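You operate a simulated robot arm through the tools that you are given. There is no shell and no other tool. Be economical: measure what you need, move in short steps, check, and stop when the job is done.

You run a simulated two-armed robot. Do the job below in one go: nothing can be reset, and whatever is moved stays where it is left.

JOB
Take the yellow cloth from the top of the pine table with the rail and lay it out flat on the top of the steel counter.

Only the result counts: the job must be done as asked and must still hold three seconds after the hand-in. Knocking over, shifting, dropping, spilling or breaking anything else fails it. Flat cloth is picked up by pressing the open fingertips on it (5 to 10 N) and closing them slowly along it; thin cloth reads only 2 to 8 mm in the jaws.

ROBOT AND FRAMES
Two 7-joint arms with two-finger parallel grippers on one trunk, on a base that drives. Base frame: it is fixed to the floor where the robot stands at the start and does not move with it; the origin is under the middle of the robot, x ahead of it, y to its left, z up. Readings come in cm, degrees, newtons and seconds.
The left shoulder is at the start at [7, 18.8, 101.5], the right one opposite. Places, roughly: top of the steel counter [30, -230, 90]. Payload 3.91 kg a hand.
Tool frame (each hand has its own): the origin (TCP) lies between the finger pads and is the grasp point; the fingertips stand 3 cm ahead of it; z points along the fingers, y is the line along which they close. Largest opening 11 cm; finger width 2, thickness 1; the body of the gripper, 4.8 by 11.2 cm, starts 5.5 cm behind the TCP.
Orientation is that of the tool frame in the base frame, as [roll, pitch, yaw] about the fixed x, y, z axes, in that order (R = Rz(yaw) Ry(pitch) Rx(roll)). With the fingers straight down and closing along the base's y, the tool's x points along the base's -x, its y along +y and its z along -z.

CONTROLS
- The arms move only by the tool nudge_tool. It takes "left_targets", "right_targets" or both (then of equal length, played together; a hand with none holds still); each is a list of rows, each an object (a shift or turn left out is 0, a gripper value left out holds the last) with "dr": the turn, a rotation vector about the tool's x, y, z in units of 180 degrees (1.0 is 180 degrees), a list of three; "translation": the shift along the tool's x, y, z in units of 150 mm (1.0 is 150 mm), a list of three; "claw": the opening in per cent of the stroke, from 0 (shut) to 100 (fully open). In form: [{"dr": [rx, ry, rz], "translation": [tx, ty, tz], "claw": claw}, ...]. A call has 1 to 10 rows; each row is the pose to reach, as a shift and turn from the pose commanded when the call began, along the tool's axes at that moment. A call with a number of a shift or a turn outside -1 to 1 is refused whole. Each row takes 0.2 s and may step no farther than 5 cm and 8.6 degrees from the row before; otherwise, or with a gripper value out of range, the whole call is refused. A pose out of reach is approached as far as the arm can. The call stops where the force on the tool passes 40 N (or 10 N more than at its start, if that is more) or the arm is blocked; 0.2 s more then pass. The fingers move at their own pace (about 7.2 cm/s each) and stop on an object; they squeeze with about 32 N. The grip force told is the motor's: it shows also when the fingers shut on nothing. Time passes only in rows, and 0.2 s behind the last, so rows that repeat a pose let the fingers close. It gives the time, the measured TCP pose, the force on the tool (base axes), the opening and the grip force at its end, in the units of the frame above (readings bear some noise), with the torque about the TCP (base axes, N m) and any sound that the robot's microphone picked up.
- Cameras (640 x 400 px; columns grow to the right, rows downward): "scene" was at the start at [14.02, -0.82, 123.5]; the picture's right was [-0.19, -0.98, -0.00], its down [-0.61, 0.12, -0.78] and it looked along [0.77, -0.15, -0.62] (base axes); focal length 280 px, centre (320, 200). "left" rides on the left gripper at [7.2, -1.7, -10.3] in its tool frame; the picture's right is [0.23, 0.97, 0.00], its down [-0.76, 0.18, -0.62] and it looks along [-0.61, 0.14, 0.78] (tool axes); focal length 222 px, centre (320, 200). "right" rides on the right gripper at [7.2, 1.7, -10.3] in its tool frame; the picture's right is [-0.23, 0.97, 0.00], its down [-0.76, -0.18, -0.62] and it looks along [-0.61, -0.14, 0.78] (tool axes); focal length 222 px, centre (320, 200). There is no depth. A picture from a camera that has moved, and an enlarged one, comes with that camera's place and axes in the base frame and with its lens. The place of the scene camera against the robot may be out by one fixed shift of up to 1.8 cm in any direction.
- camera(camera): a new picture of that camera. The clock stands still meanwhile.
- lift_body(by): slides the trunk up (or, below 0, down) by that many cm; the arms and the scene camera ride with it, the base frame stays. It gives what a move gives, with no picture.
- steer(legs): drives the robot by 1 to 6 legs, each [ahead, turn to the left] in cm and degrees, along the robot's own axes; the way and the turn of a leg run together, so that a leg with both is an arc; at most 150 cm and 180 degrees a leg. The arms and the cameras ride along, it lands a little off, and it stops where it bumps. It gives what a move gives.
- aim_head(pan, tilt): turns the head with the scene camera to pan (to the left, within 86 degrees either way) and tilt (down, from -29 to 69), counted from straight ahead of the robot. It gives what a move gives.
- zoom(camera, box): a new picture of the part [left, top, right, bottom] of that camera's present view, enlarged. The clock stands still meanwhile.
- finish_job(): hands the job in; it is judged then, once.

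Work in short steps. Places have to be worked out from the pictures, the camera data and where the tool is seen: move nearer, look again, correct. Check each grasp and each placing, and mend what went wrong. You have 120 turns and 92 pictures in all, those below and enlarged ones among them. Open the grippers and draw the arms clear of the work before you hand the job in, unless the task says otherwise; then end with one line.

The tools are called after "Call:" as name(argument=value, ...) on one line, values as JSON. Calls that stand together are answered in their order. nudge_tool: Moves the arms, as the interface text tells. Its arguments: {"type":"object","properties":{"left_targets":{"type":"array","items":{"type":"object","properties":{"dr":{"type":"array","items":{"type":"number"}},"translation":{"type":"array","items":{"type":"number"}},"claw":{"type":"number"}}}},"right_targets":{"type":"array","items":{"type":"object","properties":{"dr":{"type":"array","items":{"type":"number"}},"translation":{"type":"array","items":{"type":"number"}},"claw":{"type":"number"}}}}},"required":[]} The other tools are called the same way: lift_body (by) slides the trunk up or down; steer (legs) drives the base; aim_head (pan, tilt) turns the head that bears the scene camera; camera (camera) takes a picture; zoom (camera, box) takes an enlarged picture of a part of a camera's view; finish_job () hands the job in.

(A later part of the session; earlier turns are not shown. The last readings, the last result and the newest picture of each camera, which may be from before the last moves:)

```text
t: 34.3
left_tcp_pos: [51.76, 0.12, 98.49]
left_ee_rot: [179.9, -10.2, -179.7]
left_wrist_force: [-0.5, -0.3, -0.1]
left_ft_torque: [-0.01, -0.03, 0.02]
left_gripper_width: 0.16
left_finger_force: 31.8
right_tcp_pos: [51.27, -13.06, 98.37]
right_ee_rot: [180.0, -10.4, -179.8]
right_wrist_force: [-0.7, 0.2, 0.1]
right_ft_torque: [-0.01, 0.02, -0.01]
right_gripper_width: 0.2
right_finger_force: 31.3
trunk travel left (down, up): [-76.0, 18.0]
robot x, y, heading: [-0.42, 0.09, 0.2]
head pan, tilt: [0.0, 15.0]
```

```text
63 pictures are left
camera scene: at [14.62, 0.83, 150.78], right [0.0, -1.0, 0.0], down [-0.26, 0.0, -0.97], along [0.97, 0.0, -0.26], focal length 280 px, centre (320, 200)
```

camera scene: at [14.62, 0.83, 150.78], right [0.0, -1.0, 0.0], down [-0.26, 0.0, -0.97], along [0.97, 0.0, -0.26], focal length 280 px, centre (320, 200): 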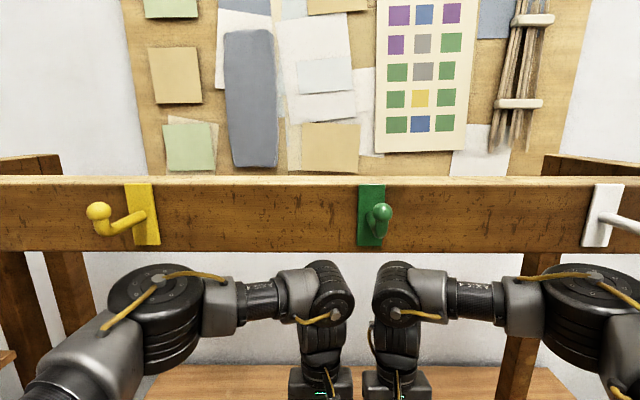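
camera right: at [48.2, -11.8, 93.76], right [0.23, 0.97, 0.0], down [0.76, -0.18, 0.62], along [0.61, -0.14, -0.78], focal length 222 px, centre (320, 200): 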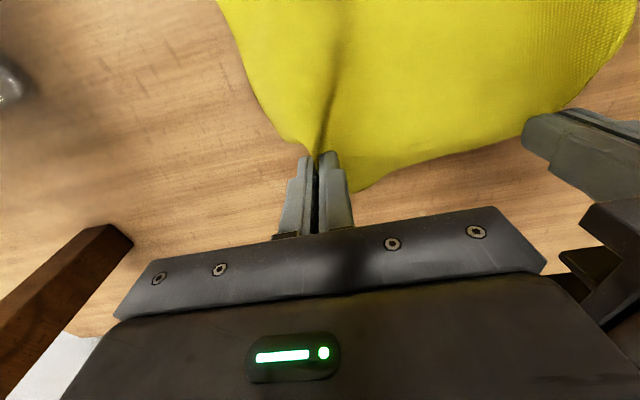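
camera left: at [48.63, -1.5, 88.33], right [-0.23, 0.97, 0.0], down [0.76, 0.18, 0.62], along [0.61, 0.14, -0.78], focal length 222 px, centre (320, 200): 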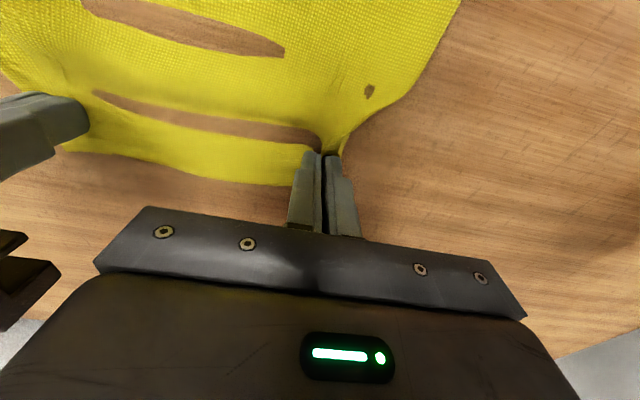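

The rail runs in front at roughly x≈55–60; the wrists are just under it. I'll straighten the hands and pull them back ~8 cm (spool and basket lie at x<34) before raising.

Call:
nudge_tool(left_targets=[{"dr": [0, -0.02, 0], "translation": [0.15, 0, -0.01]}, {"dr": [0, -0.04, 0], "translation": [0.3, 0, -0.02]}, {"dr": [0, -0.056, 0], "translation": [0.45, 0, -0.03]}, {"dr": [0, -0.056, 0], "translation": [0.547, 0, -0.04]}, {"dr": [0, -0.056, 0], "translation": [0.547, 0, -0.04]}], right_targets=[{"dr": [0, -0.02, 0], "translation": [0.15, 0, -0.01]}, {"dr": [0, -0.04, 0], "translation": [0.3, 0, -0.02]}, {"dr": [0, -0.056, 0], "translation": [0.45, 0, -0.03]}, {"dr": [0, -0.056, 0], "translation": [0.547, 0, -0.04]}, {"dr": [0, -0.056, 0], "translation": [0.547, 0, -0.04]}])

Call:
camera(camera="scene")

Call:
aim_head(pan=0, tilt=50)

Call:
camera(camera="scene")

```text
t: 35.2
left_tcp_pos: [51.02, -1.69, 99.38]
left_ee_rot: [-178.7, -0.2, 179.3]
left_wrist_force: [-2.2, -14.7, 1.9]
left_ft_torque: [-0.45, 0.03, 0.04]
left_gripper_width: 0.16
left_finger_force: 32.2
left hand out of reach, approached as far as the arm can: row 2, 3, 4
right_tcp_pos: [49.19, -15.52, 100.85]
right_ee_rot: [178.6, -0.1, -179.2]
right_wrist_force: [1.4, 14.6, -1.2]
right_ft_torque: [0.47, -0.08, -0.07]
right_gripper_width: 0.19
right_finger_force: 31.8
right hand out of reach, approached as far as the arm can: row 2, 3, 4
trunk travel left (down, up): [-76.0, 18.0]
robot x, y, heading: [-0.23, -0.18, 0.1]
head pan, tilt: [0.0, 15.0]
stopped in row 4 (left hand): the force on the tool passed its limit (the readings are from after the stop); the commanded pose is now the measured one
```

```text
62 pictures are left
camera scene: at [14.5, 0.67, 150.8], right [0.0, -1.0, 0.0], down [-0.26, 0.0, -0.97], along [0.97, 0.0, -0.26], focal length 280 px, centre (320, 200)
```

scene: 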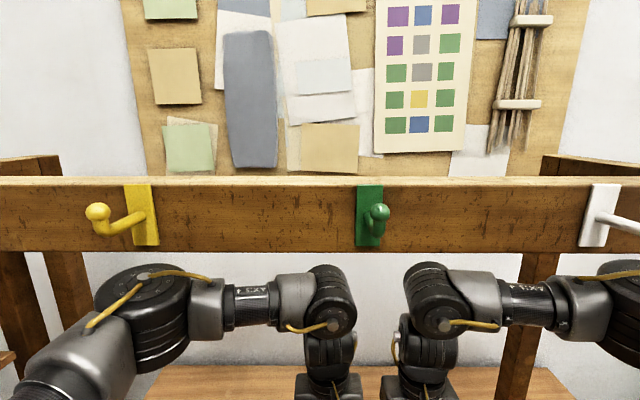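

```text
t: 36.2
left_tcp_pos: [51.22, -1.42, 99.26]
left_ee_rot: [-178.7, -0.3, 179.5]
left_wrist_force: [-3.0, -23.1, 3.4]
left_ft_torque: [-0.74, 0.14, 0.11]
left_gripper_width: 0.15
left_finger_force: 32.3
right_tcp_pos: [49.35, -15.47, 100.77]
right_ee_rot: [178.7, -0.2, -179.2]
right_wrist_force: [2.7, 23.7, -3.5]
right_ft_torque: [0.73, -0.1, -0.1]
right_gripper_width: 0.19
right_finger_force: 31.0
trunk travel left (down, up): [-76.0, 18.0]
robot x, y, heading: [-0.07, 0.29, 0.2]
head pan, tilt: [0.0, 50.0]
```

```text
61 pictures are left
camera scene: at [13.02, 0.76, 145.42], right [0.0, -1.0, 0.0], down [-0.77, 0.0, -0.64], along [0.64, 0.0, -0.77], focal length 280 px, centre (320, 200)
```

scene: 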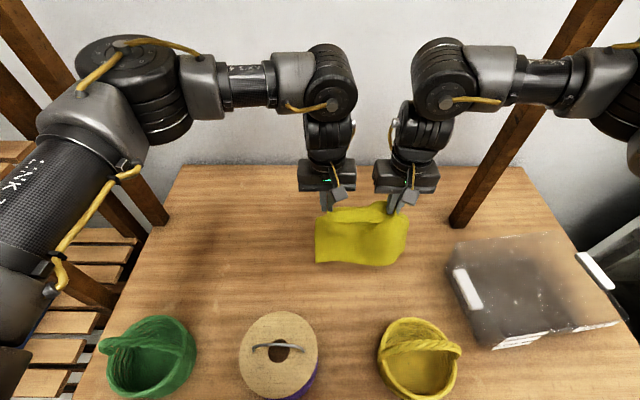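

The arms can't come closer to the robot here and the cloth is tensioned at 23 N. I align the right hand to the left to relax it, then I'll back the base away instead.

Call:
nudge_tool(right_targets=[{"translation": [-0.05, 0.04, 0.03]}, {"translation": [-0.1, 0.065, 0.07]}, {"translation": [-0.1, 0.065, 0.07]}])

```text
t: 37.0
left_tcp_pos: [51.2, -1.04, 99.33]
left_ee_rot: [-179.1, -0.2, 179.7]
left_wrist_force: [0.1, -1.0, -0.8]
left_ft_torque: [-0.02, 0.01, 0.01]
left_gripper_width: 0.13
left_finger_force: 31.7
right_tcp_pos: [50.84, -14.61, 99.67]
right_ee_rot: [179.2, -0.3, -179.4]
right_wrist_force: [0.5, 1.2, 0.4]
right_ft_torque: [0.04, 0.0, 0.02]
right_gripper_width: 0.25
right_finger_force: 31.7
trunk travel left (down, up): [-76.0, 18.0]
robot x, y, heading: [-0.0, 0.24, 0.2]
head pan, tilt: [0.0, 50.0]
```

Relaxed. Back the base 10 cm so the wrists clear the rail and hooks; the cloth stays short of the spool and basket (x≲31).

Call:
steer(legs=[[-10, 0]])

Call:
camera(camera="scene")

```text
t: 38.2
left_tcp_pos: [41.34, -1.21, 99.2]
left_ee_rot: [-179.0, -0.4, 179.6]
left_wrist_force: [-0.2, 0.7, -1.1]
left_ft_torque: [0.06, 0.0, 0.02]
left_gripper_width: 0.13
left_finger_force: 32.1
right_tcp_pos: [41.0, -14.67, 99.63]
right_ee_rot: [179.0, -0.3, -179.2]
right_wrist_force: [0.0, -0.4, -0.2]
right_ft_torque: [0.05, -0.01, 0.03]
right_gripper_width: 0.22
right_finger_force: 31.8
trunk travel left (down, up): [-76.0, 18.0]
robot x, y, heading: [-10.54, -0.13, 0.3]
head pan, tilt: [0.0, 50.0]
```

```text
60 pictures are left
camera scene: at [3.16, 0.76, 145.37], right [0.0, -1.0, 0.0], down [-0.77, 0.0, -0.64], along [0.64, 0.0, -0.77], focal length 280 px, centre (320, 200)
```

scene: 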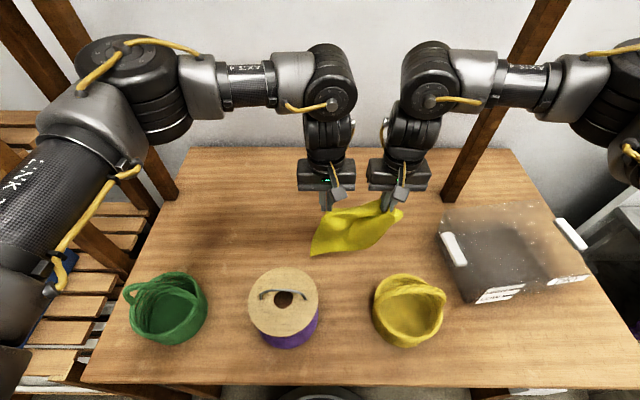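

Wrists are now clear of the rail. Raise the trunk 17 cm.

Call:
lift_body(by=17)

Call:
camera(camera="scene")

```text
t: 39.8
left_tcp_pos: [36.05, -1.16, 107.52]
left_ee_rot: [-179.2, -9.4, 179.6]
left_wrist_force: [-1.1, -9.5, 0.2]
left_ft_torque: [-0.3, 0.04, 0.04]
left_gripper_width: 0.13
left_finger_force: 31.8
right_tcp_pos: [35.38, -14.8, 107.9]
right_ee_rot: [179.4, -9.9, -179.2]
right_wrist_force: [1.0, 10.1, -0.5]
right_ft_torque: [0.29, 0.0, -0.09]
right_gripper_width: 0.19
right_finger_force: 32.5
trunk travel left (down, up): [-91.0, 3.0]
robot x, y, heading: [-10.35, 0.07, 0.2]
head pan, tilt: [0.0, 50.0]
stopped: the arm was blocked; the commanded pose is now the measured one
```

```text
59 pictures are left
camera scene: at [2.38, 0.77, 160.65], right [0.0, -1.0, 0.0], down [-0.76, 0.0, -0.64], along [0.64, 0.0, -0.76], focal length 280 px, centre (320, 200)
```

scene: 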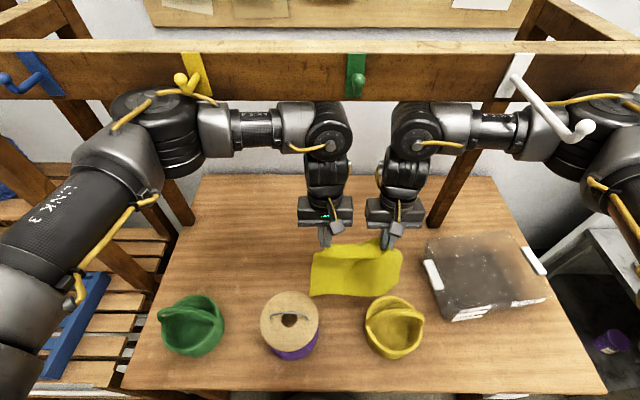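

Elbows reach the rail's hooks. I lower the trunk 4 cm, then swing the hands about the wrists so the fingers point forward; this keeps the cloth ahead while I back off the wrists and elbows.

Call:
lift_body(by=-4)

Call:
nudge_tool(left_targets=[{"dr": [0, -0.037, 0], "translation": [-0.232, 0, -0.013]}, {"dr": [0, -0.074, 0], "translation": [-0.46, 0, -0.053]}, {"dr": [0, -0.111, 0], "translation": [-0.684, 0, -0.12]}, {"dr": [0, -0.111, 0], "translation": [-0.684, 0, -0.12]}], right_targets=[{"dr": [0, -0.037, 0], "translation": [-0.232, 0, -0.013]}, {"dr": [0, -0.074, 0], "translation": [-0.46, 0, -0.053]}, {"dr": [0, -0.111, 0], "translation": [-0.684, 0, -0.12]}, {"dr": [0, -0.111, 0], "translation": [-0.684, 0, -0.12]}])

Call:
camera(camera="scene")

```text
t: 40.6
left_tcp_pos: [36.52, -1.05, 103.46]
left_ee_rot: [-179.2, -9.1, 179.5]
left_wrist_force: [-1.1, -7.7, 0.7]
left_ft_torque: [-0.25, 0.01, 0.06]
left_gripper_width: 0.14
left_finger_force: 32.1
right_tcp_pos: [35.83, -14.71, 103.67]
right_ee_rot: [179.5, -9.8, -179.3]
right_wrist_force: [0.8, 7.8, 0.1]
right_ft_torque: [0.25, 0.04, -0.08]
right_gripper_width: 0.22
right_finger_force: 32.3
trunk travel left (down, up): [-87.0, 7.0]
robot x, y, heading: [-10.47, 0.11, 0.2]
head pan, tilt: [0.0, 50.0]
```

```text
t: 41.6
left_tcp_pos: [47.05, -1.2, 103.6]
left_ee_rot: [-179.1, 10.8, 179.8]
left_wrist_force: [-0.5, -5.2, -0.8]
left_ft_torque: [-0.14, -0.01, 0.0]
left_gripper_width: 0.14
left_finger_force: 31.8
right_tcp_pos: [46.21, -14.77, 103.73]
right_ee_rot: [179.5, 10.3, -179.4]
right_wrist_force: [0.1, 5.5, -0.1]
right_ft_torque: [0.16, -0.04, 0.03]
right_gripper_width: 0.2
right_finger_force: 31.2
trunk travel left (down, up): [-87.0, 7.0]
robot x, y, heading: [-10.43, -0.02, 0.4]
head pan, tilt: [0.0, 50.0]
```

```text
58 pictures are left
camera scene: at [2.79, 0.79, 156.38], right [0.0, -1.0, 0.0], down [-0.77, 0.0, -0.64], along [0.64, 0.0, -0.77], focal length 280 px, centre (320, 200)
```

scene: 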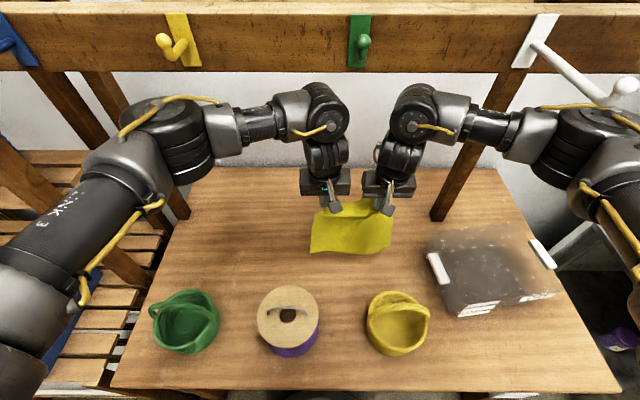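

That works. Another 20° of tilt, easing the cloth tension a touch.

Call:
nudge_tool(left_targets=[{"dr": [0, -0.037, 0], "translation": [-0.232, -0.01, -0.013]}, {"dr": [0, -0.074, 0], "translation": [-0.46, -0.01, -0.053]}, {"dr": [0, -0.111, 0], "translation": [-0.684, -0.01, -0.12]}, {"dr": [0, -0.111, 0], "translation": [-0.684, -0.01, -0.12]}], right_targets=[{"dr": [0, -0.037, 0], "translation": [-0.232, 0.01, -0.013]}, {"dr": [0, -0.074, 0], "translation": [-0.46, 0.01, -0.053]}, {"dr": [0, -0.111, 0], "translation": [-0.684, 0.01, -0.12]}, {"dr": [0, -0.111, 0], "translation": [-0.684, 0.01, -0.12]}])

Call:
steer(legs=[[-15, 0]])

Call:
camera(camera="scene")

```text
t: 42.6
left_tcp_pos: [56.75, -1.11, 107.21]
left_ee_rot: [-179.1, 30.8, -179.9]
left_wrist_force: [0.7, -0.2, -0.2]
left_ft_torque: [0.0, 0.0, 0.0]
left_gripper_width: 0.16
left_finger_force: 31.6
right_tcp_pos: [56.04, -14.58, 107.16]
right_ee_rot: [179.5, 30.2, -179.6]
right_wrist_force: [-0.2, -0.1, -0.1]
right_ft_torque: [0.01, -0.01, 0.02]
right_gripper_width: 0.19
right_finger_force: 31.6
trunk travel left (down, up): [-87.0, 7.0]
robot x, y, heading: [-10.68, -0.38, 0.2]
head pan, tilt: [0.0, 50.0]
```

```text
t: 44.0
left_tcp_pos: [41.6, -1.05, 107.29]
left_ee_rot: [-179.3, 30.8, -179.7]
left_wrist_force: [-0.7, -0.2, -0.6]
left_ft_torque: [-0.03, 0.05, 0.0]
left_gripper_width: 0.14
left_finger_force: 32.0
right_tcp_pos: [40.95, -14.51, 107.25]
right_ee_rot: [179.5, 30.4, -179.5]
right_wrist_force: [0.3, 0.9, 0.3]
right_ft_torque: [-0.01, -0.01, 0.02]
right_gripper_width: 0.21
right_finger_force: 31.8
trunk travel left (down, up): [-87.0, 7.0]
robot x, y, heading: [-25.39, -0.13, 0.4]
head pan, tilt: [0.0, 50.0]
```

```text
57 pictures are left
camera scene: at [-12.32, 0.73, 156.39], right [0.01, -1.0, 0.0], down [-0.77, 0.0, -0.64], along [0.64, 0.0, -0.77], focal length 280 px, centre (320, 200)
```

scene: 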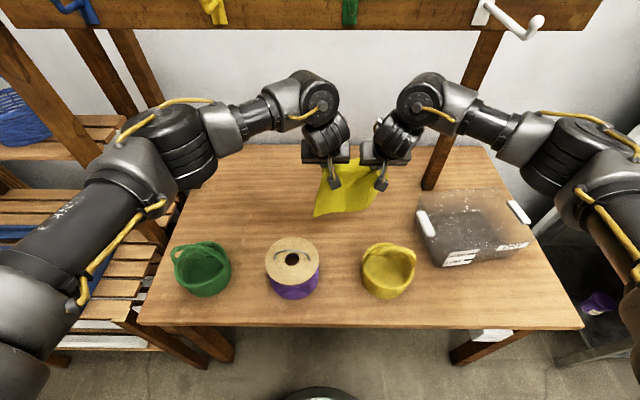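

Everything is now behind the rail. Raise the trunk 7 cm, then the hands another ~10 cm.

Call:
lift_body(by=6.5)

Call:
nudge_tool(left_targets=[{"translation": [0.1, 0, -0.15]}, {"translation": [0.2, 0, -0.3]}, {"translation": [0.3, 0, -0.48]}, {"translation": [0.36, 0, -0.6]}, {"translation": [0.36, 0, -0.6]}], right_targets=[{"translation": [0.1, 0, -0.15]}, {"translation": [0.2, 0, -0.3]}, {"translation": [0.3, 0, -0.48]}, {"translation": [0.36, 0, -0.6]}, {"translation": [0.36, 0, -0.6]}])

Call:
camera(camera="scene")

```text
t: 45.0
left_tcp_pos: [41.92, -1.12, 113.74]
left_ee_rot: [-179.3, 30.7, -179.7]
left_wrist_force: [0.4, -0.1, -0.4]
left_ft_torque: [-0.03, 0.03, -0.03]
left_gripper_width: 0.15
left_finger_force: 32.2
right_tcp_pos: [41.09, -14.59, 113.56]
right_ee_rot: [179.5, 30.2, -179.4]
right_wrist_force: [-0.5, -0.6, 0.3]
right_ft_torque: [0.01, 0.02, 0.01]
right_gripper_width: 0.22
right_finger_force: 32.1
trunk travel left (down, up): [-93.5, 0.5]
robot x, y, heading: [-25.66, -0.18, 0.1]
head pan, tilt: [0.0, 50.0]
```

```text
t: 46.4
left_tcp_pos: [34.87, -3.99, 118.31]
left_ee_rot: [179.6, 30.7, 171.0]
left_wrist_force: [-1.6, -2.1, -1.1]
left_ft_torque: [0.01, -0.04, 0.02]
left_gripper_width: 0.16
left_finger_force: 31.9
left hand out of reach, approached as far as the arm can: row 3, 4, 5
right_tcp_pos: [30.13, -15.67, 113.31]
right_ee_rot: [-178.8, 24.2, -170.4]
right_wrist_force: [0.0, 1.6, -0.1]
right_ft_torque: [0.03, -0.06, -0.05]
right_gripper_width: 0.2
right_finger_force: 32.2
right hand out of reach, approached as far as the arm can: row 4, 5
trunk travel left (down, up): [-93.5, 0.5]
robot x, y, heading: [-25.59, 0.14, 0.3]
head pan, tilt: [0.0, 50.0]
stopped in row 5 (right hand): the arm was blocked; the commanded pose is now the measured one
```

```text
56 pictures are left
camera scene: at [-6.5, -0.5, 162.95], right [0.0, -1.0, -0.01], down [-0.79, 0.0, -0.61], along [0.61, 0.01, -0.79], focal length 280 px, centre (320, 200)
```

scene: 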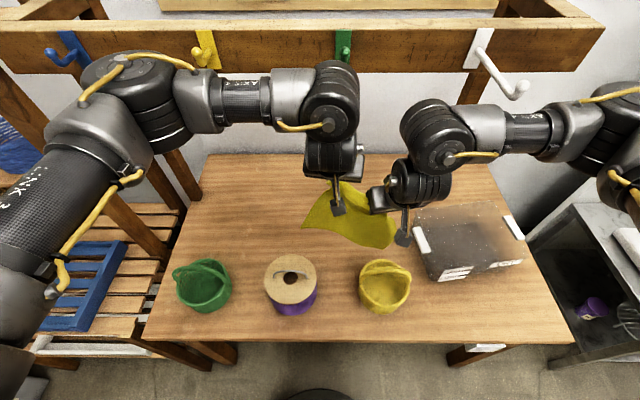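

The arms hit a reach limit and the camera pose shifted oddly. Take a settled reading before doing anything else.

Call:
aim_head(pan=0, tilt=45)

Call:
camera(camera="scene")

```text
t: 47.1
left_tcp_pos: [34.62, -4.44, 118.34]
left_ee_rot: [179.5, 31.1, 169.3]
left_wrist_force: [-0.8, 0.0, 0.9]
left_ft_torque: [-0.02, -0.05, 0.04]
left_gripper_width: 0.15
left_finger_force: 32.4
right_tcp_pos: [29.72, -15.17, 113.46]
right_ee_rot: [-178.8, 24.7, -168.5]
right_wrist_force: [0.5, -0.2, -0.8]
right_ft_torque: [-0.01, 0.03, -0.07]
right_gripper_width: 0.23
right_finger_force: 32.1
trunk travel left (down, up): [-93.5, 0.5]
robot x, y, heading: [-25.65, 0.23, 0.2]
head pan, tilt: [0.0, 45.0]
```

```text
55 pictures are left
camera scene: at [-5.67, -0.58, 163.46], right [0.0, -1.0, -0.01], down [-0.73, 0.0, -0.68], along [0.68, 0.01, -0.73], focal length 280 px, centre (320, 200)
```

scene: 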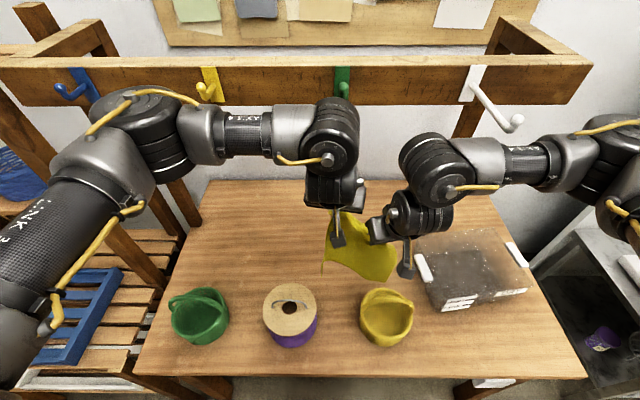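

The robot seems to lean about 2°, probably from an arm pressing on something. I bring both hands back to the previous good pose (x≈41, z≈114).

Call:
nudge_tool(left_targets=[{"dr": [-0.008, 0, -0.013], "translation": [-0.044, 0.072, 0.11]}, {"dr": [-0.016, 0, -0.026], "translation": [-0.089, 0.144, 0.22]}, {"dr": [-0.024, 0, -0.039], "translation": [-0.133, 0.216, 0.33]}, {"dr": [-0.031, 0, -0.051], "translation": [-0.178, 0.289, 0.441]}, {"dr": [-0.031, 0, -0.051], "translation": [-0.178, 0.289, 0.441]}], right_targets=[{"dr": [0.007, -0.008, 0.015], "translation": [-0.155, -0.022, 0.071]}, {"dr": [0.014, -0.016, 0.029], "translation": [-0.31, -0.045, 0.142]}, {"dr": [0.02, -0.024, 0.044], "translation": [-0.465, -0.067, 0.213]}, {"dr": [0.027, -0.031, 0.058], "translation": [-0.62, -0.09, 0.284]}, {"dr": [0.027, -0.031, 0.058], "translation": [-0.62, -0.09, 0.284]}])

Call:
camera(camera="scene")

```text
t: 47.4
left_tcp_pos: [30.26, -4.24, 120.33]
left_ee_rot: [179.2, 34.1, 165.1]
left_wrist_force: [0.7, -0.4, 0.4]
left_ft_torque: [-0.04, 0.1, 0.01]
left_gripper_width: 0.16
left_finger_force: 32.1
left hand out of reach, approached as far as the arm can: row 1
right_tcp_pos: [25.98, -13.42, 115.68]
right_ee_rot: [-177.1, 27.8, -162.9]
right_wrist_force: [1.9, 0.9, 0.7]
right_ft_torque: [-0.08, 0.05, -0.01]
right_gripper_width: 0.21
right_finger_force: 32.0
trunk travel left (down, up): [-93.5, 0.5]
robot x, y, heading: [-25.44, 0.03, 0.4]
head pan, tilt: [0.0, 45.0]
stopped in row 1 (left hand): the arm was blocked; the commanded pose is now the measured one
```

```text
54 pictures are left
camera scene: at [-9.52, 1.13, 163.95], right [0.0, -1.0, 0.0], down [-0.72, -0.01, -0.7], along [0.7, 0.0, -0.72], focal length 280 px, centre (320, 200)
```

scene: 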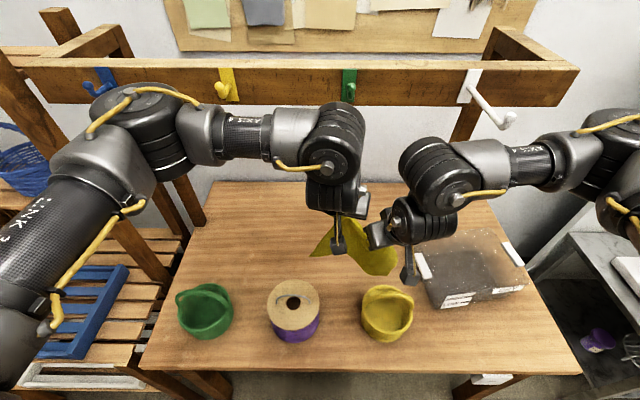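

The body sways while an arm presses near the rail. I take a settled reading again with a null move.

Call:
nudge_tool(left_targets=[{"translation": [0, 0, 0]}, {"translation": [0, 0, 0]}, {"translation": [0, 0, 0]}], right_targets=[{"translation": [0, 0, 0]}, {"translation": [0, 0, 0]}, {"translation": [0, 0, 0]}])

Call:
camera(camera="scene")

Call:
camera(camera="right")

```text
t: 48.2
left_tcp_pos: [31.16, -2.75, 119.72]
left_ee_rot: [179.7, 33.4, 171.4]
left_wrist_force: [-0.8, -0.5, -0.7]
left_ft_torque: [-0.04, 0.01, 0.01]
left_gripper_width: 0.13
left_finger_force: 31.8
right_tcp_pos: [26.81, -14.25, 115.12]
right_ee_rot: [-177.8, 27.4, -169.9]
right_wrist_force: [0.0, 0.8, -1.0]
right_ft_torque: [-0.03, 0.02, -0.03]
right_gripper_width: 0.2
right_finger_force: 32.4
trunk travel left (down, up): [-93.5, 0.5]
robot x, y, heading: [-25.39, -0.3, 0.4]
head pan, tilt: [0.0, 45.0]
```

```text
53 pictures are left
camera scene: at [-11.72, 1.03, 163.57], right [0.01, -1.0, 0.0], down [-0.71, -0.01, -0.71], along [0.71, 0.0, -0.71], focal length 280 px, centre (320, 200)
```

scene: 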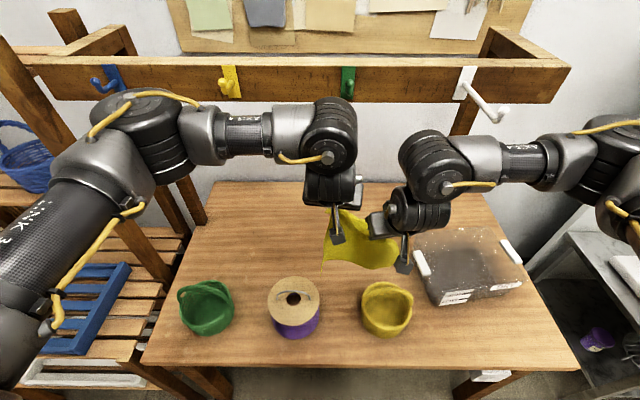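

```text
52 pictures are left
camera right: at [15.26, -14.25, 121.04], right [0.04, 1.0, 0.07], down [0.41, -0.08, 0.91], along [0.91, -0.01, -0.41], focal length 222 px, centre (320, 200)
```

right: 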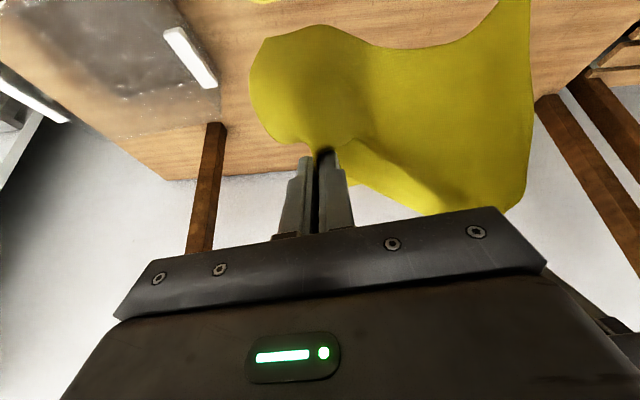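

The body is upright again. I level the right hand with the left (3 cm forward, 3 cm up).

Call:
nudge_tool(right_targets=[{"translation": [-0.133, -0.018, -0.043]}, {"translation": [-0.267, -0.035, -0.087]}, {"translation": [-0.267, -0.035, -0.087]}])

Call:
camera(camera="scene")

```text
t: 49.0
left_tcp_pos: [31.18, -2.81, 119.69]
left_ee_rot: [179.5, 33.3, 171.9]
left_wrist_force: [-0.1, -0.4, -0.1]
left_ft_torque: [0.01, 0.02, -0.01]
left_gripper_width: 0.15
left_finger_force: 32.5
right_tcp_pos: [29.88, -14.74, 118.12]
right_ee_rot: [-177.8, 27.5, -170.8]
right_wrist_force: [-0.2, 0.9, 0.3]
right_ft_torque: [0.0, -0.02, 0.01]
right_gripper_width: 0.22
right_finger_force: 32.2
trunk travel left (down, up): [-93.5, 0.5]
robot x, y, heading: [-25.43, -0.31, 0.5]
head pan, tilt: [0.0, 45.0]
```

```text
51 pictures are left
camera scene: at [-12.03, 0.74, 163.6], right [0.01, -1.0, 0.0], down [-0.71, 0.0, -0.71], along [0.71, 0.0, -0.71], focal length 280 px, centre (320, 200)
```

scene: 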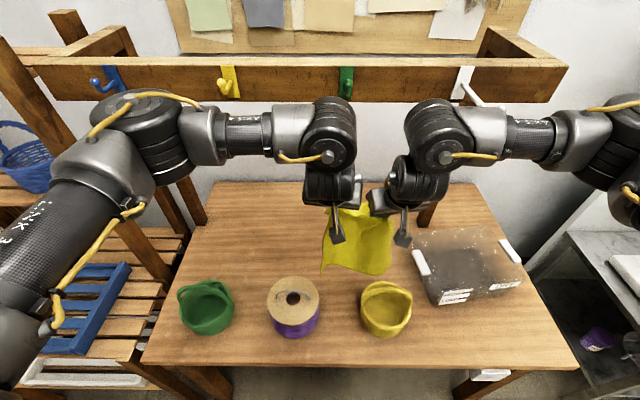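

Cloth bottom is at about z≈91, basket handle maybe z≈90+; I want more clearance. Raise both hands ~6 cm while going 5 cm forward.

Call:
nudge_tool(left_targets=[{"translation": [-0.165, 0.016, -0.051]}, {"translation": [-0.33, 0.031, -0.102]}, {"translation": [-0.495, 0.047, -0.153]}, {"translation": [-0.495, 0.047, -0.153]}], right_targets=[{"translation": [-0.178, -0.021, -0.083]}, {"translation": [-0.357, -0.043, -0.165]}, {"translation": [-0.535, -0.064, -0.248]}, {"translation": [-0.535, -0.064, -0.248]}])

Call:
camera(camera="scene")

```text
t: 50.0
left_tcp_pos: [36.36, -2.72, 125.59]
left_ee_rot: [179.4, 33.3, 172.3]
left_wrist_force: [0.0, 0.5, -0.2]
left_ft_torque: [-0.02, -0.02, 0.0]
left_gripper_width: 0.16
left_finger_force: 32.2
right_tcp_pos: [35.45, -14.74, 125.07]
right_ee_rot: [-177.9, 27.4, -171.0]
right_wrist_force: [-0.6, -0.4, 0.0]
right_ft_torque: [-0.01, -0.03, -0.01]
right_gripper_width: 0.23
right_finger_force: 32.0
trunk travel left (down, up): [-93.5, 0.5]
robot x, y, heading: [-25.48, 0.06, 0.5]
head pan, tilt: [0.0, 45.0]
```

```text
50 pictures are left
camera scene: at [-11.94, 0.73, 163.59], right [0.0, -1.0, 0.0], down [-0.71, 0.0, -0.71], along [0.71, 0.0, -0.71], focal length 280 px, centre (320, 200)
```

scene: 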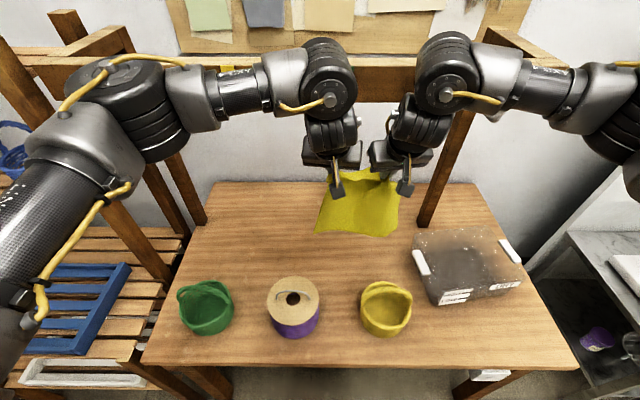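

Clear now (cloth bottom ≈ z 97). Back away 60 cm in two legs.

Call:
steer(legs=[[-30, 0], [-35, 0]])

Call:
camera(camera="scene")

Call:
aim_head(pan=-80, tilt=30)

Call:
camera(camera="scene")

```text
t: 53.9
left_tcp_pos: [-28.17, -2.96, 125.5]
left_ee_rot: [179.4, 33.2, 172.4]
left_wrist_force: [-0.4, 0.2, -0.2]
left_ft_torque: [0.02, 0.0, -0.03]
left_gripper_width: 0.14
left_finger_force: 33.0
right_tcp_pos: [-29.26, -14.93, 125.06]
right_ee_rot: [-177.9, 27.3, -170.8]
right_wrist_force: [-0.1, 0.3, 0.4]
right_ft_torque: [-0.02, -0.01, -0.03]
right_gripper_width: 0.22
right_finger_force: 31.9
trunk travel left (down, up): [-93.5, 0.5]
robot x, y, heading: [-90.29, -0.58, 0.4]
head pan, tilt: [0.0, 45.0]
```

```text
49 pictures are left
camera scene: at [-76.41, 0.31, 163.56], right [0.01, -1.0, 0.0], down [-0.71, -0.01, -0.71], along [0.71, 0.01, -0.71], focal length 280 px, centre (320, 200)
```

scene: 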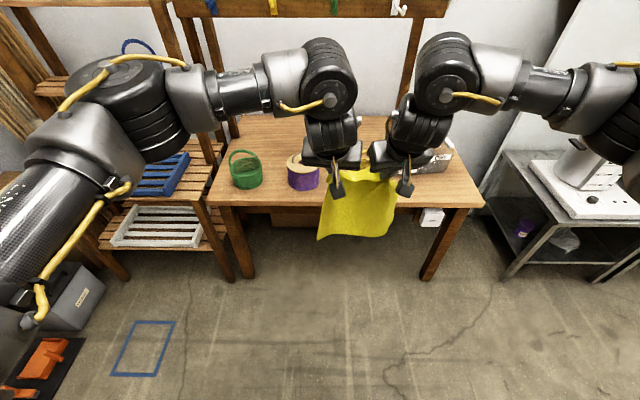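

```text
t: 55.5
left_tcp_pos: [-28.36, -2.96, 125.49]
left_ee_rot: [179.4, 33.2, 172.4]
left_wrist_force: [0.0, 0.0, -0.6]
left_ft_torque: [0.02, -0.01, 0.0]
left_gripper_width: 0.15
left_finger_force: 32.0
right_tcp_pos: [-29.2, -15.04, 125.05]
right_ee_rot: [-177.8, 27.5, -170.8]
right_wrist_force: [0.0, -0.4, 0.3]
right_ft_torque: [0.03, -0.01, 0.01]
right_gripper_width: 0.2
right_finger_force: 31.7
trunk travel left (down, up): [-93.5, 0.5]
robot x, y, heading: [-90.12, -0.49, 0.5]
head pan, tilt: [-80.0, 30.0]
```

```text
48 pictures are left
camera scene: at [-83.03, -8.64, 165.84], right [-0.98, -0.18, 0.0], down [-0.09, 0.49, -0.87], along [0.16, -0.85, -0.5], focal length 280 px, centre (320, 200)
```

scene: 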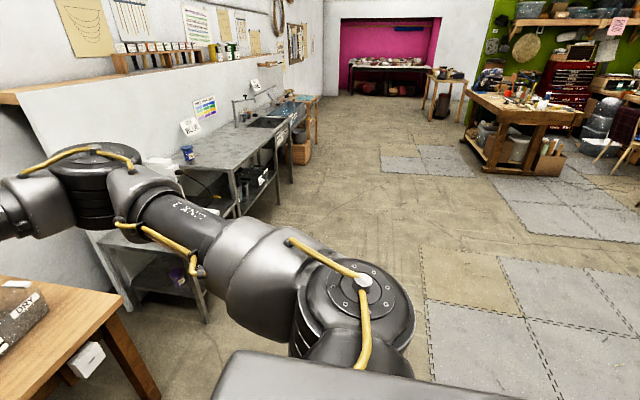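

The counter's front edge is at about x≈9, spanning y −169 to −310. I turn right, drive along the corridor, and turn back to face it.

Call:
steer(legs=[[0, -90], [110, 0], [111, 0], [0, 90]])

Call:
aim_head(pan=0, tilt=35)

Call:
camera(camera="scene")

```text
t: 73.8
left_tcp_pos: [-21.12, -219.14, 125.49]
left_ee_rot: [179.4, 33.2, 173.8]
left_wrist_force: [0.2, 0.4, 0.5]
left_ft_torque: [-0.01, 0.01, -0.05]
left_gripper_width: 0.15
left_finger_force: 32.0
right_tcp_pos: [-21.71, -231.19, 125.13]
right_ee_rot: [-177.9, 27.4, -169.4]
right_wrist_force: [-0.4, 0.2, 0.7]
right_ft_torque: [-0.02, 0.03, -0.03]
right_gripper_width: 0.21
right_finger_force: 31.9
trunk travel left (down, up): [-93.5, 0.5]
robot x, y, heading: [-83.1, -218.54, 2.0]
head pan, tilt: [-80.0, 30.0]
```

```text
t: 75.3
left_tcp_pos: [-21.17, -219.16, 125.52]
left_ee_rot: [179.4, 33.2, 173.9]
left_wrist_force: [-0.6, -0.6, 0.1]
left_ft_torque: [0.01, 0.0, -0.07]
left_gripper_width: 0.14
left_finger_force: 31.5
right_tcp_pos: [-21.75, -231.22, 125.16]
right_ee_rot: [-177.8, 27.4, -169.4]
right_wrist_force: [0.2, 0.2, -0.7]
right_ft_torque: [-0.02, -0.01, -0.03]
right_gripper_width: 0.21
right_finger_force: 32.2
trunk travel left (down, up): [-93.5, 0.5]
robot x, y, heading: [-83.17, -218.29, 2.2]
head pan, tilt: [0.0, 35.0]
```

```text
47 pictures are left
camera scene: at [-68.73, -217.07, 165.05], right [0.03, -1.0, 0.0], down [-0.57, -0.02, -0.82], along [0.82, 0.03, -0.57], focal length 280 px, centre (320, 200)
```

scene: 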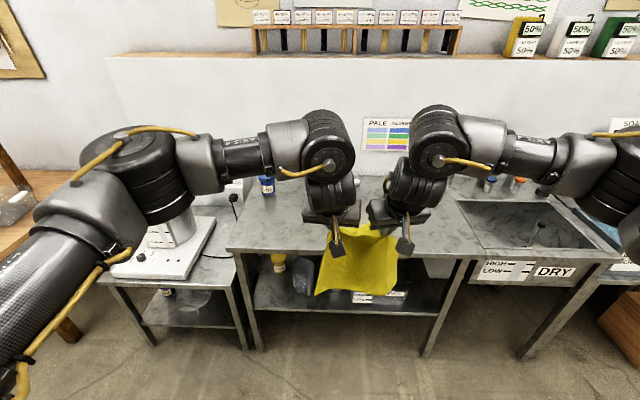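

The free counter area is about x 6–50, y −268 to −180 between stand and sink. I check for hidden items with a wrist camera.

Call:
camera(camera="right")

Call:
camera(camera="left")

```text
46 pictures are left
camera right: at [-33.28, -231.23, 131.0], right [0.03, 1.0, 0.07], down [0.41, -0.08, 0.91], along [0.91, 0.0, -0.41], focal length 222 px, centre (320, 200)
```

right: 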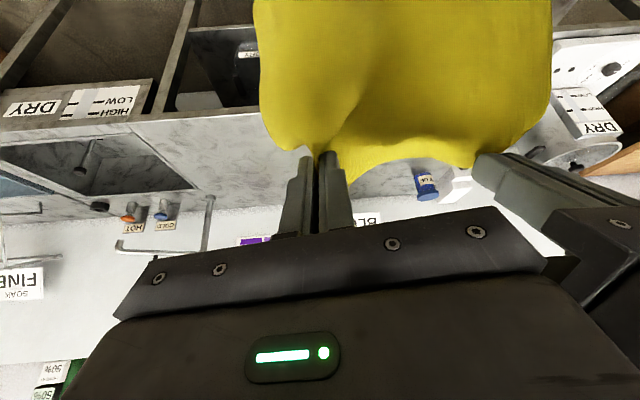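

```text
45 pictures are left
camera left: at [-33.04, -219.58, 130.06], right [-0.09, 0.99, -0.12], down [0.31, 0.14, 0.94], along [0.95, 0.05, -0.32], focal length 222 px, centre (320, 200)
```

left: 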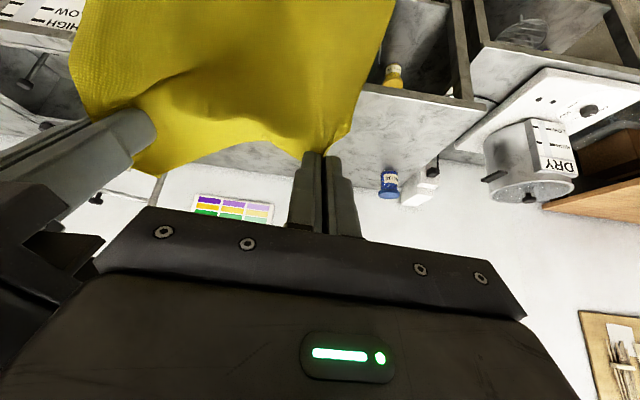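

The middle of the counter is free. Square up the heading and drive 38 cm ahead, putting the hands at x≈17 with the cloth bottom above the counter.

Call:
steer(legs=[[0, -2], [38, 0]])

Call:
camera(camera="scene")

```text
t: 78.1
left_tcp_pos: [16.55, -221.59, 125.64]
left_ee_rot: [179.4, 33.4, 171.8]
left_wrist_force: [-0.3, 0.1, -0.3]
left_ft_torque: [-0.02, -0.01, 0.01]
left_gripper_width: 0.15
left_finger_force: 32.3
right_tcp_pos: [15.57, -233.54, 125.23]
right_ee_rot: [-177.9, 27.5, -171.4]
right_wrist_force: [-0.2, 0.0, -0.3]
right_ft_torque: [0.0, -0.02, 0.01]
right_gripper_width: 0.21
right_finger_force: 31.8
trunk travel left (down, up): [-93.5, 0.5]
robot x, y, heading: [-44.95, -218.56, -0.2]
head pan, tilt: [0.0, 35.0]
```

```text
44 pictures are left
camera scene: at [-30.93, -217.66, 165.08], right [0.0, -1.0, 0.0], down [-0.57, 0.0, -0.82], along [0.82, 0.0, -0.57], focal length 280 px, centre (320, 200)
```

scene: 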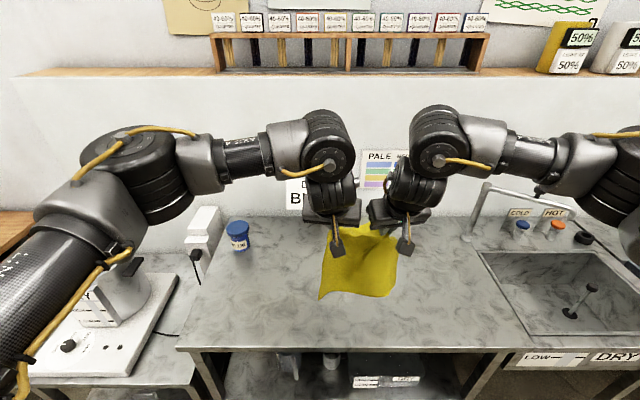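

Hands at x≈16, counter free ahead to x≈60. Lower the trunk 9 cm so the cloth's bottom edge approaches the counter, spreading the hands slightly.

Call:
nudge_tool(left_targets=[{"translation": [0, 0.033, 0]}, {"translation": [0, 0.033, 0]}], right_targets=[{"translation": [-0.05, -0.033, 0]}, {"translation": [-0.05, -0.033, 0]}])

Call:
lift_body(by=-9)

Call:
camera(camera="scene")

```text
t: 78.7
left_tcp_pos: [16.75, -221.1, 125.64]
left_ee_rot: [179.4, 33.3, 171.7]
left_wrist_force: [-0.2, 0.0, 0.3]
left_ft_torque: [-0.02, -0.01, -0.01]
left_gripper_width: 0.16
left_finger_force: 31.9
right_tcp_pos: [16.34, -233.89, 125.49]
right_ee_rot: [-177.8, 27.5, -171.4]
right_wrist_force: [0.1, -0.8, 0.1]
right_ft_torque: [-0.02, -0.01, -0.03]
right_gripper_width: 0.24
right_finger_force: 31.8
trunk travel left (down, up): [-93.5, 0.5]
robot x, y, heading: [-44.99, -218.48, -0.3]
head pan, tilt: [0.0, 35.0]
```

```text
t: 80.0
left_tcp_pos: [16.84, -221.06, 116.62]
left_ee_rot: [179.4, 33.2, 171.7]
left_wrist_force: [0.2, -0.3, 0.8]
left_ft_torque: [0.0, -0.01, -0.01]
left_gripper_width: 0.15
left_finger_force: 31.9
right_tcp_pos: [16.44, -233.97, 116.46]
right_ee_rot: [-177.8, 27.4, -171.4]
right_wrist_force: [-0.2, -0.9, 0.7]
right_ft_torque: [0.0, -0.03, -0.02]
right_gripper_width: 0.24
right_finger_force: 32.1
trunk travel left (down, up): [-84.5, 9.5]
robot x, y, heading: [-45.07, -218.55, -0.3]
head pan, tilt: [0.0, 35.0]
```

```text
43 pictures are left
camera scene: at [-30.69, -217.7, 156.06], right [0.0, -1.0, 0.0], down [-0.57, 0.0, -0.82], along [0.82, 0.0, -0.57], focal length 280 px, centre (320, 200)
```

scene: 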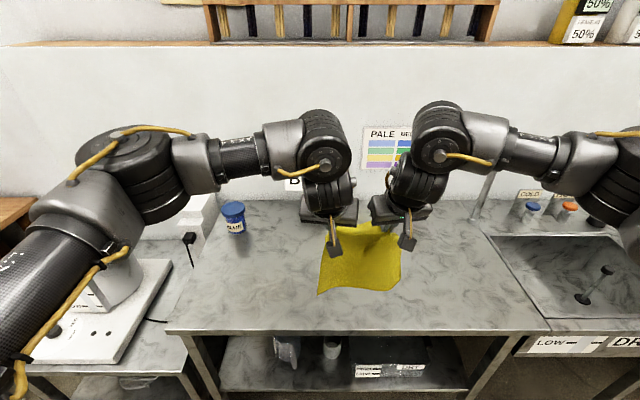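

The bottom edge is just at the counter near x≈19. Now the first half of the laying arc: forward 13.5 cm, down 5 cm.

Call:
nudge_tool(left_targets=[{"translation": [-0.095, 0.019, 0.095]}, {"translation": [-0.191, 0.038, 0.19]}, {"translation": [-0.284, 0.056, 0.29]}, {"translation": [-0.376, 0.075, 0.39]}, {"translation": [-0.433, 0.089, 0.484]}, {"translation": [-0.49, 0.103, 0.577]}, {"translation": [-0.526, 0.115, 0.672]}, {"translation": [-0.562, 0.127, 0.768]}, {"translation": [-0.562, 0.127, 0.768]}], right_targets=[{"translation": [-0.104, -0.02, 0.085]}, {"translation": [-0.209, -0.04, 0.169]}, {"translation": [-0.31, -0.06, 0.26]}, {"translation": [-0.412, -0.08, 0.35]}, {"translation": [-0.478, -0.095, 0.437]}, {"translation": [-0.545, -0.11, 0.525]}, {"translation": [-0.59, -0.122, 0.616]}, {"translation": [-0.635, -0.135, 0.707]}, {"translation": [-0.635, -0.135, 0.707]}])

Call:
camera(camera="scene")

```text
t: 82.0
left_tcp_pos: [30.28, -220.83, 111.56]
left_ee_rot: [179.4, 33.2, 171.7]
left_wrist_force: [-0.3, -0.1, 0.1]
left_ft_torque: [0.0, 0.01, -0.04]
left_gripper_width: 0.14
left_finger_force: 32.3
right_tcp_pos: [29.91, -234.48, 111.52]
right_ee_rot: [-177.9, 27.4, -171.4]
right_wrist_force: [-0.5, 1.2, -0.2]
right_ft_torque: [-0.02, 0.0, -0.04]
right_gripper_width: 0.19
right_finger_force: 31.8
trunk travel left (down, up): [-84.5, 9.5]
robot x, y, heading: [-44.74, -218.5, -0.1]
head pan, tilt: [0.0, 35.0]
```

```text
42 pictures are left
camera scene: at [-30.73, -217.7, 156.06], right [0.0, -1.0, 0.0], down [-0.57, 0.0, -0.82], along [0.82, 0.0, -0.57], focal length 280 px, centre (320, 200)
```

scene: 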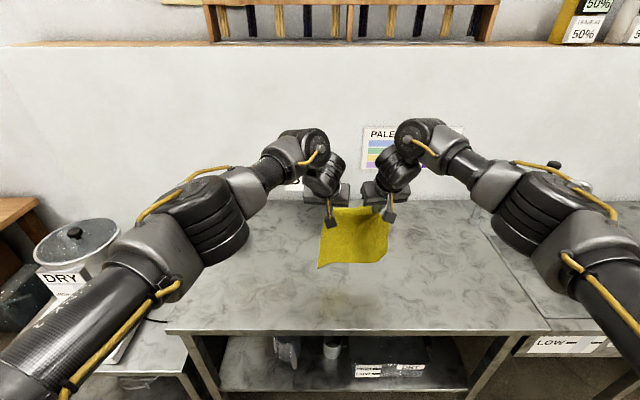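

The bottom edge slid along to x≈28 but leans back toward me, so lowering with less forward motion should lay it. Down 13 cm, forward 7 cm.

Call:
nudge_tool(left_targets=[{"translation": [-0.01, 0.014, 0.166]}, {"translation": [-0.019, 0.028, 0.332]}, {"translation": [0.017, 0.038, 0.507]}, {"translation": [0.053, 0.047, 0.683]}, {"translation": [0.071, 0.056, 0.83]}, {"translation": [0.089, 0.066, 0.978]}, {"translation": [0.089, 0.066, 0.978]}], right_targets=[{"translation": [-0.026, -0.015, 0.164]}, {"translation": [-0.052, -0.03, 0.328]}, {"translation": [-0.034, -0.04, 0.507]}, {"translation": [-0.015, -0.05, 0.685]}, {"translation": [-0.012, -0.06, 0.833]}, {"translation": [-0.009, -0.07, 0.982]}, {"translation": [-0.009, -0.07, 0.982]}])

Call:
camera(camera="scene")

```text
t: 83.6
left_tcp_pos: [33.23, -220.31, 99.05]
left_ee_rot: [179.6, 33.5, 171.4]
left_wrist_force: [6.3, -26.9, -0.5]
left_ft_torque: [-0.81, -0.19, -0.33]
left_gripper_width: 0.18
left_finger_force: 32.1
left hand out of reach, approached as far as the arm can: row 4, 5, 6, 7
right_tcp_pos: [36.51, -234.38, 98.92]
right_ee_rot: [-177.9, 27.5, -171.0]
right_wrist_force: [-6.3, 26.7, 1.0]
right_ft_torque: [0.8, 0.16, 0.31]
right_gripper_width: 0.19
right_finger_force: 31.9
right hand out of reach, approached as far as the arm can: row 6, 7
trunk travel left (down, up): [-84.5, 9.5]
robot x, y, heading: [-44.93, -218.25, -0.1]
head pan, tilt: [0.0, 35.0]
```

```text
41 pictures are left
camera scene: at [-30.71, -217.65, 156.06], right [0.0, -1.0, 0.0], down [-0.57, 0.0, -0.82], along [0.82, 0.0, -0.57], focal length 280 px, centre (320, 200)
```

scene: 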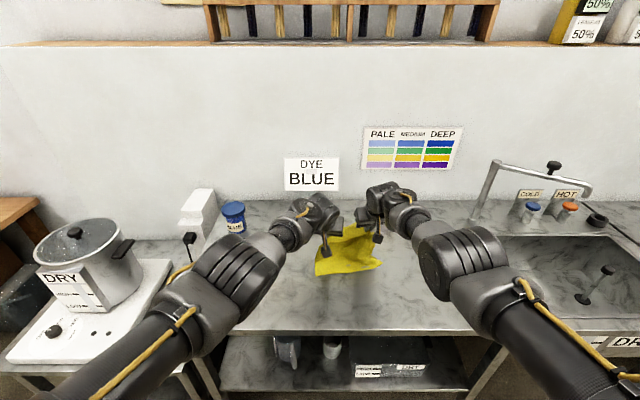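

Arms are at their reach limit and tension is 27 N since the left lags. Relax by bringing the right hand back level with the left.

Call:
nudge_tool(right_targets=[{"translation": [0.085, 0.038, -0.044]}, {"translation": [0.169, 0.076, -0.088]}, {"translation": [0.169, 0.076, -0.088]}])

```text
t: 84.4
left_tcp_pos: [33.42, -219.89, 98.93]
left_ee_rot: [179.4, 33.2, 171.8]
left_wrist_force: [0.5, -16.2, -0.2]
left_ft_torque: [-0.48, 0.0, -0.18]
left_gripper_width: 0.19
left_finger_force: 32.5
right_tcp_pos: [33.7, -234.0, 98.84]
right_ee_rot: [-177.8, 27.4, -171.4]
right_wrist_force: [-0.3, 14.4, -1.4]
right_ft_torque: [0.44, 0.02, 0.13]
right_gripper_width: 0.18
right_finger_force: 31.8
trunk travel left (down, up): [-84.5, 9.5]
robot x, y, heading: [-45.09, -218.14, -0.1]
head pan, tilt: [0.0, 35.0]
```

Ease a bit more, then lower the trunk 4.5 cm to bring the held edge almost to the counter.

Call:
nudge_tool(right_targets=[{"translation": [0, 0.03, 0]}, {"translation": [0, 0.045, 0]}])

Call:
lift_body(by=-4.2)

Call:
camera(camera="scene")

Call:
camera(camera="right")

```text
t: 85.0
left_tcp_pos: [33.45, -219.83, 98.79]
left_ee_rot: [179.3, 33.2, 171.7]
left_wrist_force: [-0.1, -5.2, 0.1]
left_ft_torque: [-0.14, 0.03, -0.04]
left_gripper_width: 0.18
left_finger_force: 31.8
right_tcp_pos: [33.84, -233.58, 98.78]
right_ee_rot: [-177.7, 27.3, -171.5]
right_wrist_force: [0.4, 4.9, 0.5]
right_ft_torque: [0.13, 0.0, 0.02]
right_gripper_width: 0.21
right_finger_force: 31.8
trunk travel left (down, up): [-84.5, 9.5]
robot x, y, heading: [-44.85, -218.4, -0.3]
head pan, tilt: [0.0, 35.0]
```

```text
t: 85.8
left_tcp_pos: [33.41, -219.89, 94.68]
left_ee_rot: [179.4, 33.2, 171.7]
left_wrist_force: [0.0, -0.5, -1.3]
left_ft_torque: [-0.01, -0.01, -0.03]
left_gripper_width: 0.15
left_finger_force: 32.0
right_tcp_pos: [33.81, -233.56, 94.62]
right_ee_rot: [-177.8, 27.4, -171.4]
right_wrist_force: [0.2, 0.2, 0.6]
right_ft_torque: [0.03, -0.01, -0.01]
right_gripper_width: 0.22
right_finger_force: 31.6
trunk travel left (down, up): [-80.3, 13.7]
robot x, y, heading: [-44.92, -218.59, 0.0]
head pan, tilt: [0.0, 35.0]
```

```text
40 pictures are left
camera scene: at [-30.74, -217.7, 151.86], right [0.0, -1.0, 0.0], down [-0.57, 0.0, -0.82], along [0.82, 0.0, -0.57], focal length 280 px, centre (320, 200)
```

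scene: 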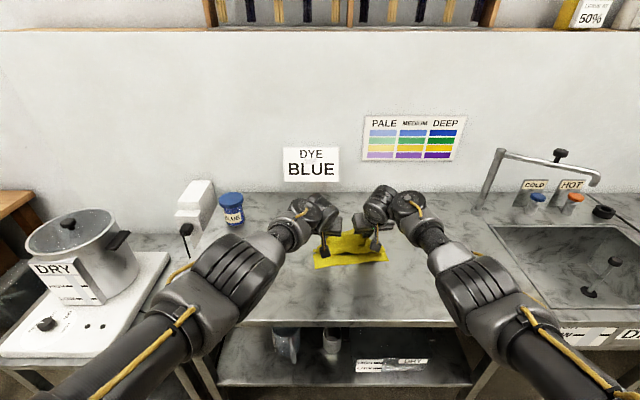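

```text
39 pictures are left
camera right: at [22.22, -233.14, 100.54], right [0.07, 0.99, 0.07], down [0.4, -0.09, 0.91], along [0.91, -0.04, -0.41], focal length 222 px, centre (320, 200)
```

right: 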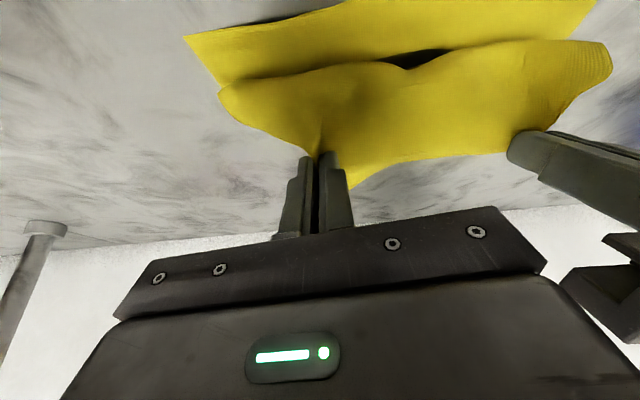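

The slack lies folded between near edge (x≈28) and the held edge (x≈35). I drag the held edge forward by driving 12 cm, which should pull the fold out.

Call:
steer(legs=[[12, 0]])

Call:
camera(camera="scene")

Call:
camera(camera="right")

```text
t: 87.1
left_tcp_pos: [44.66, -220.32, 95.4]
left_ee_rot: [179.4, 33.9, 171.5]
left_wrist_force: [-1.2, 0.0, 0.1]
left_ft_torque: [0.01, -0.03, 0.0]
left_gripper_width: 0.17
left_finger_force: 31.6
right_tcp_pos: [44.94, -233.55, 95.37]
right_ee_rot: [-177.8, 28.1, -171.4]
right_wrist_force: [-0.6, -0.3, 0.2]
right_ft_torque: [0.0, 0.02, -0.01]
right_gripper_width: 0.2
right_finger_force: 32.1
trunk travel left (down, up): [-80.3, 13.7]
robot x, y, heading: [-33.23, -218.38, -0.5]
head pan, tilt: [0.0, 35.0]
```

```text
38 pictures are left
camera scene: at [-19.82, -217.83, 151.95], right [0.0, -1.0, 0.0], down [-0.57, 0.0, -0.82], along [0.82, 0.0, -0.57], focal length 280 px, centre (320, 200)
```

scene: 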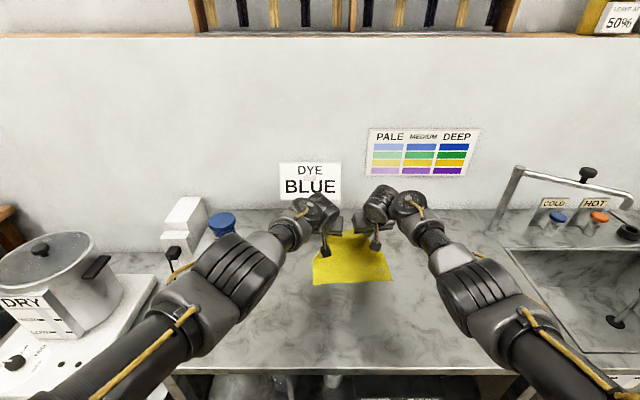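

```text
37 pictures are left
camera right: at [33.28, -233.24, 101.16], right [0.07, 0.99, 0.07], down [0.4, -0.1, 0.91], along [0.92, -0.04, -0.4], focal length 222 px, centre (320, 200)
```

right: 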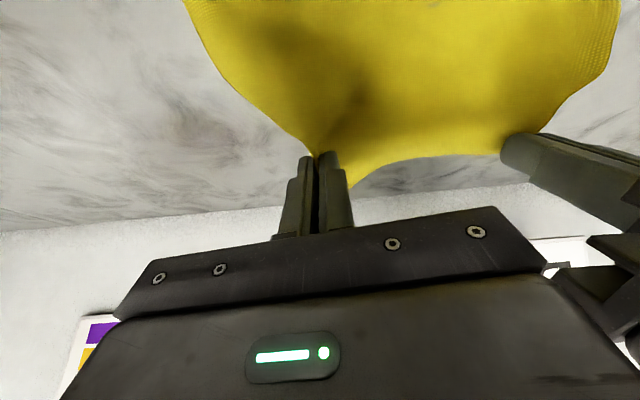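

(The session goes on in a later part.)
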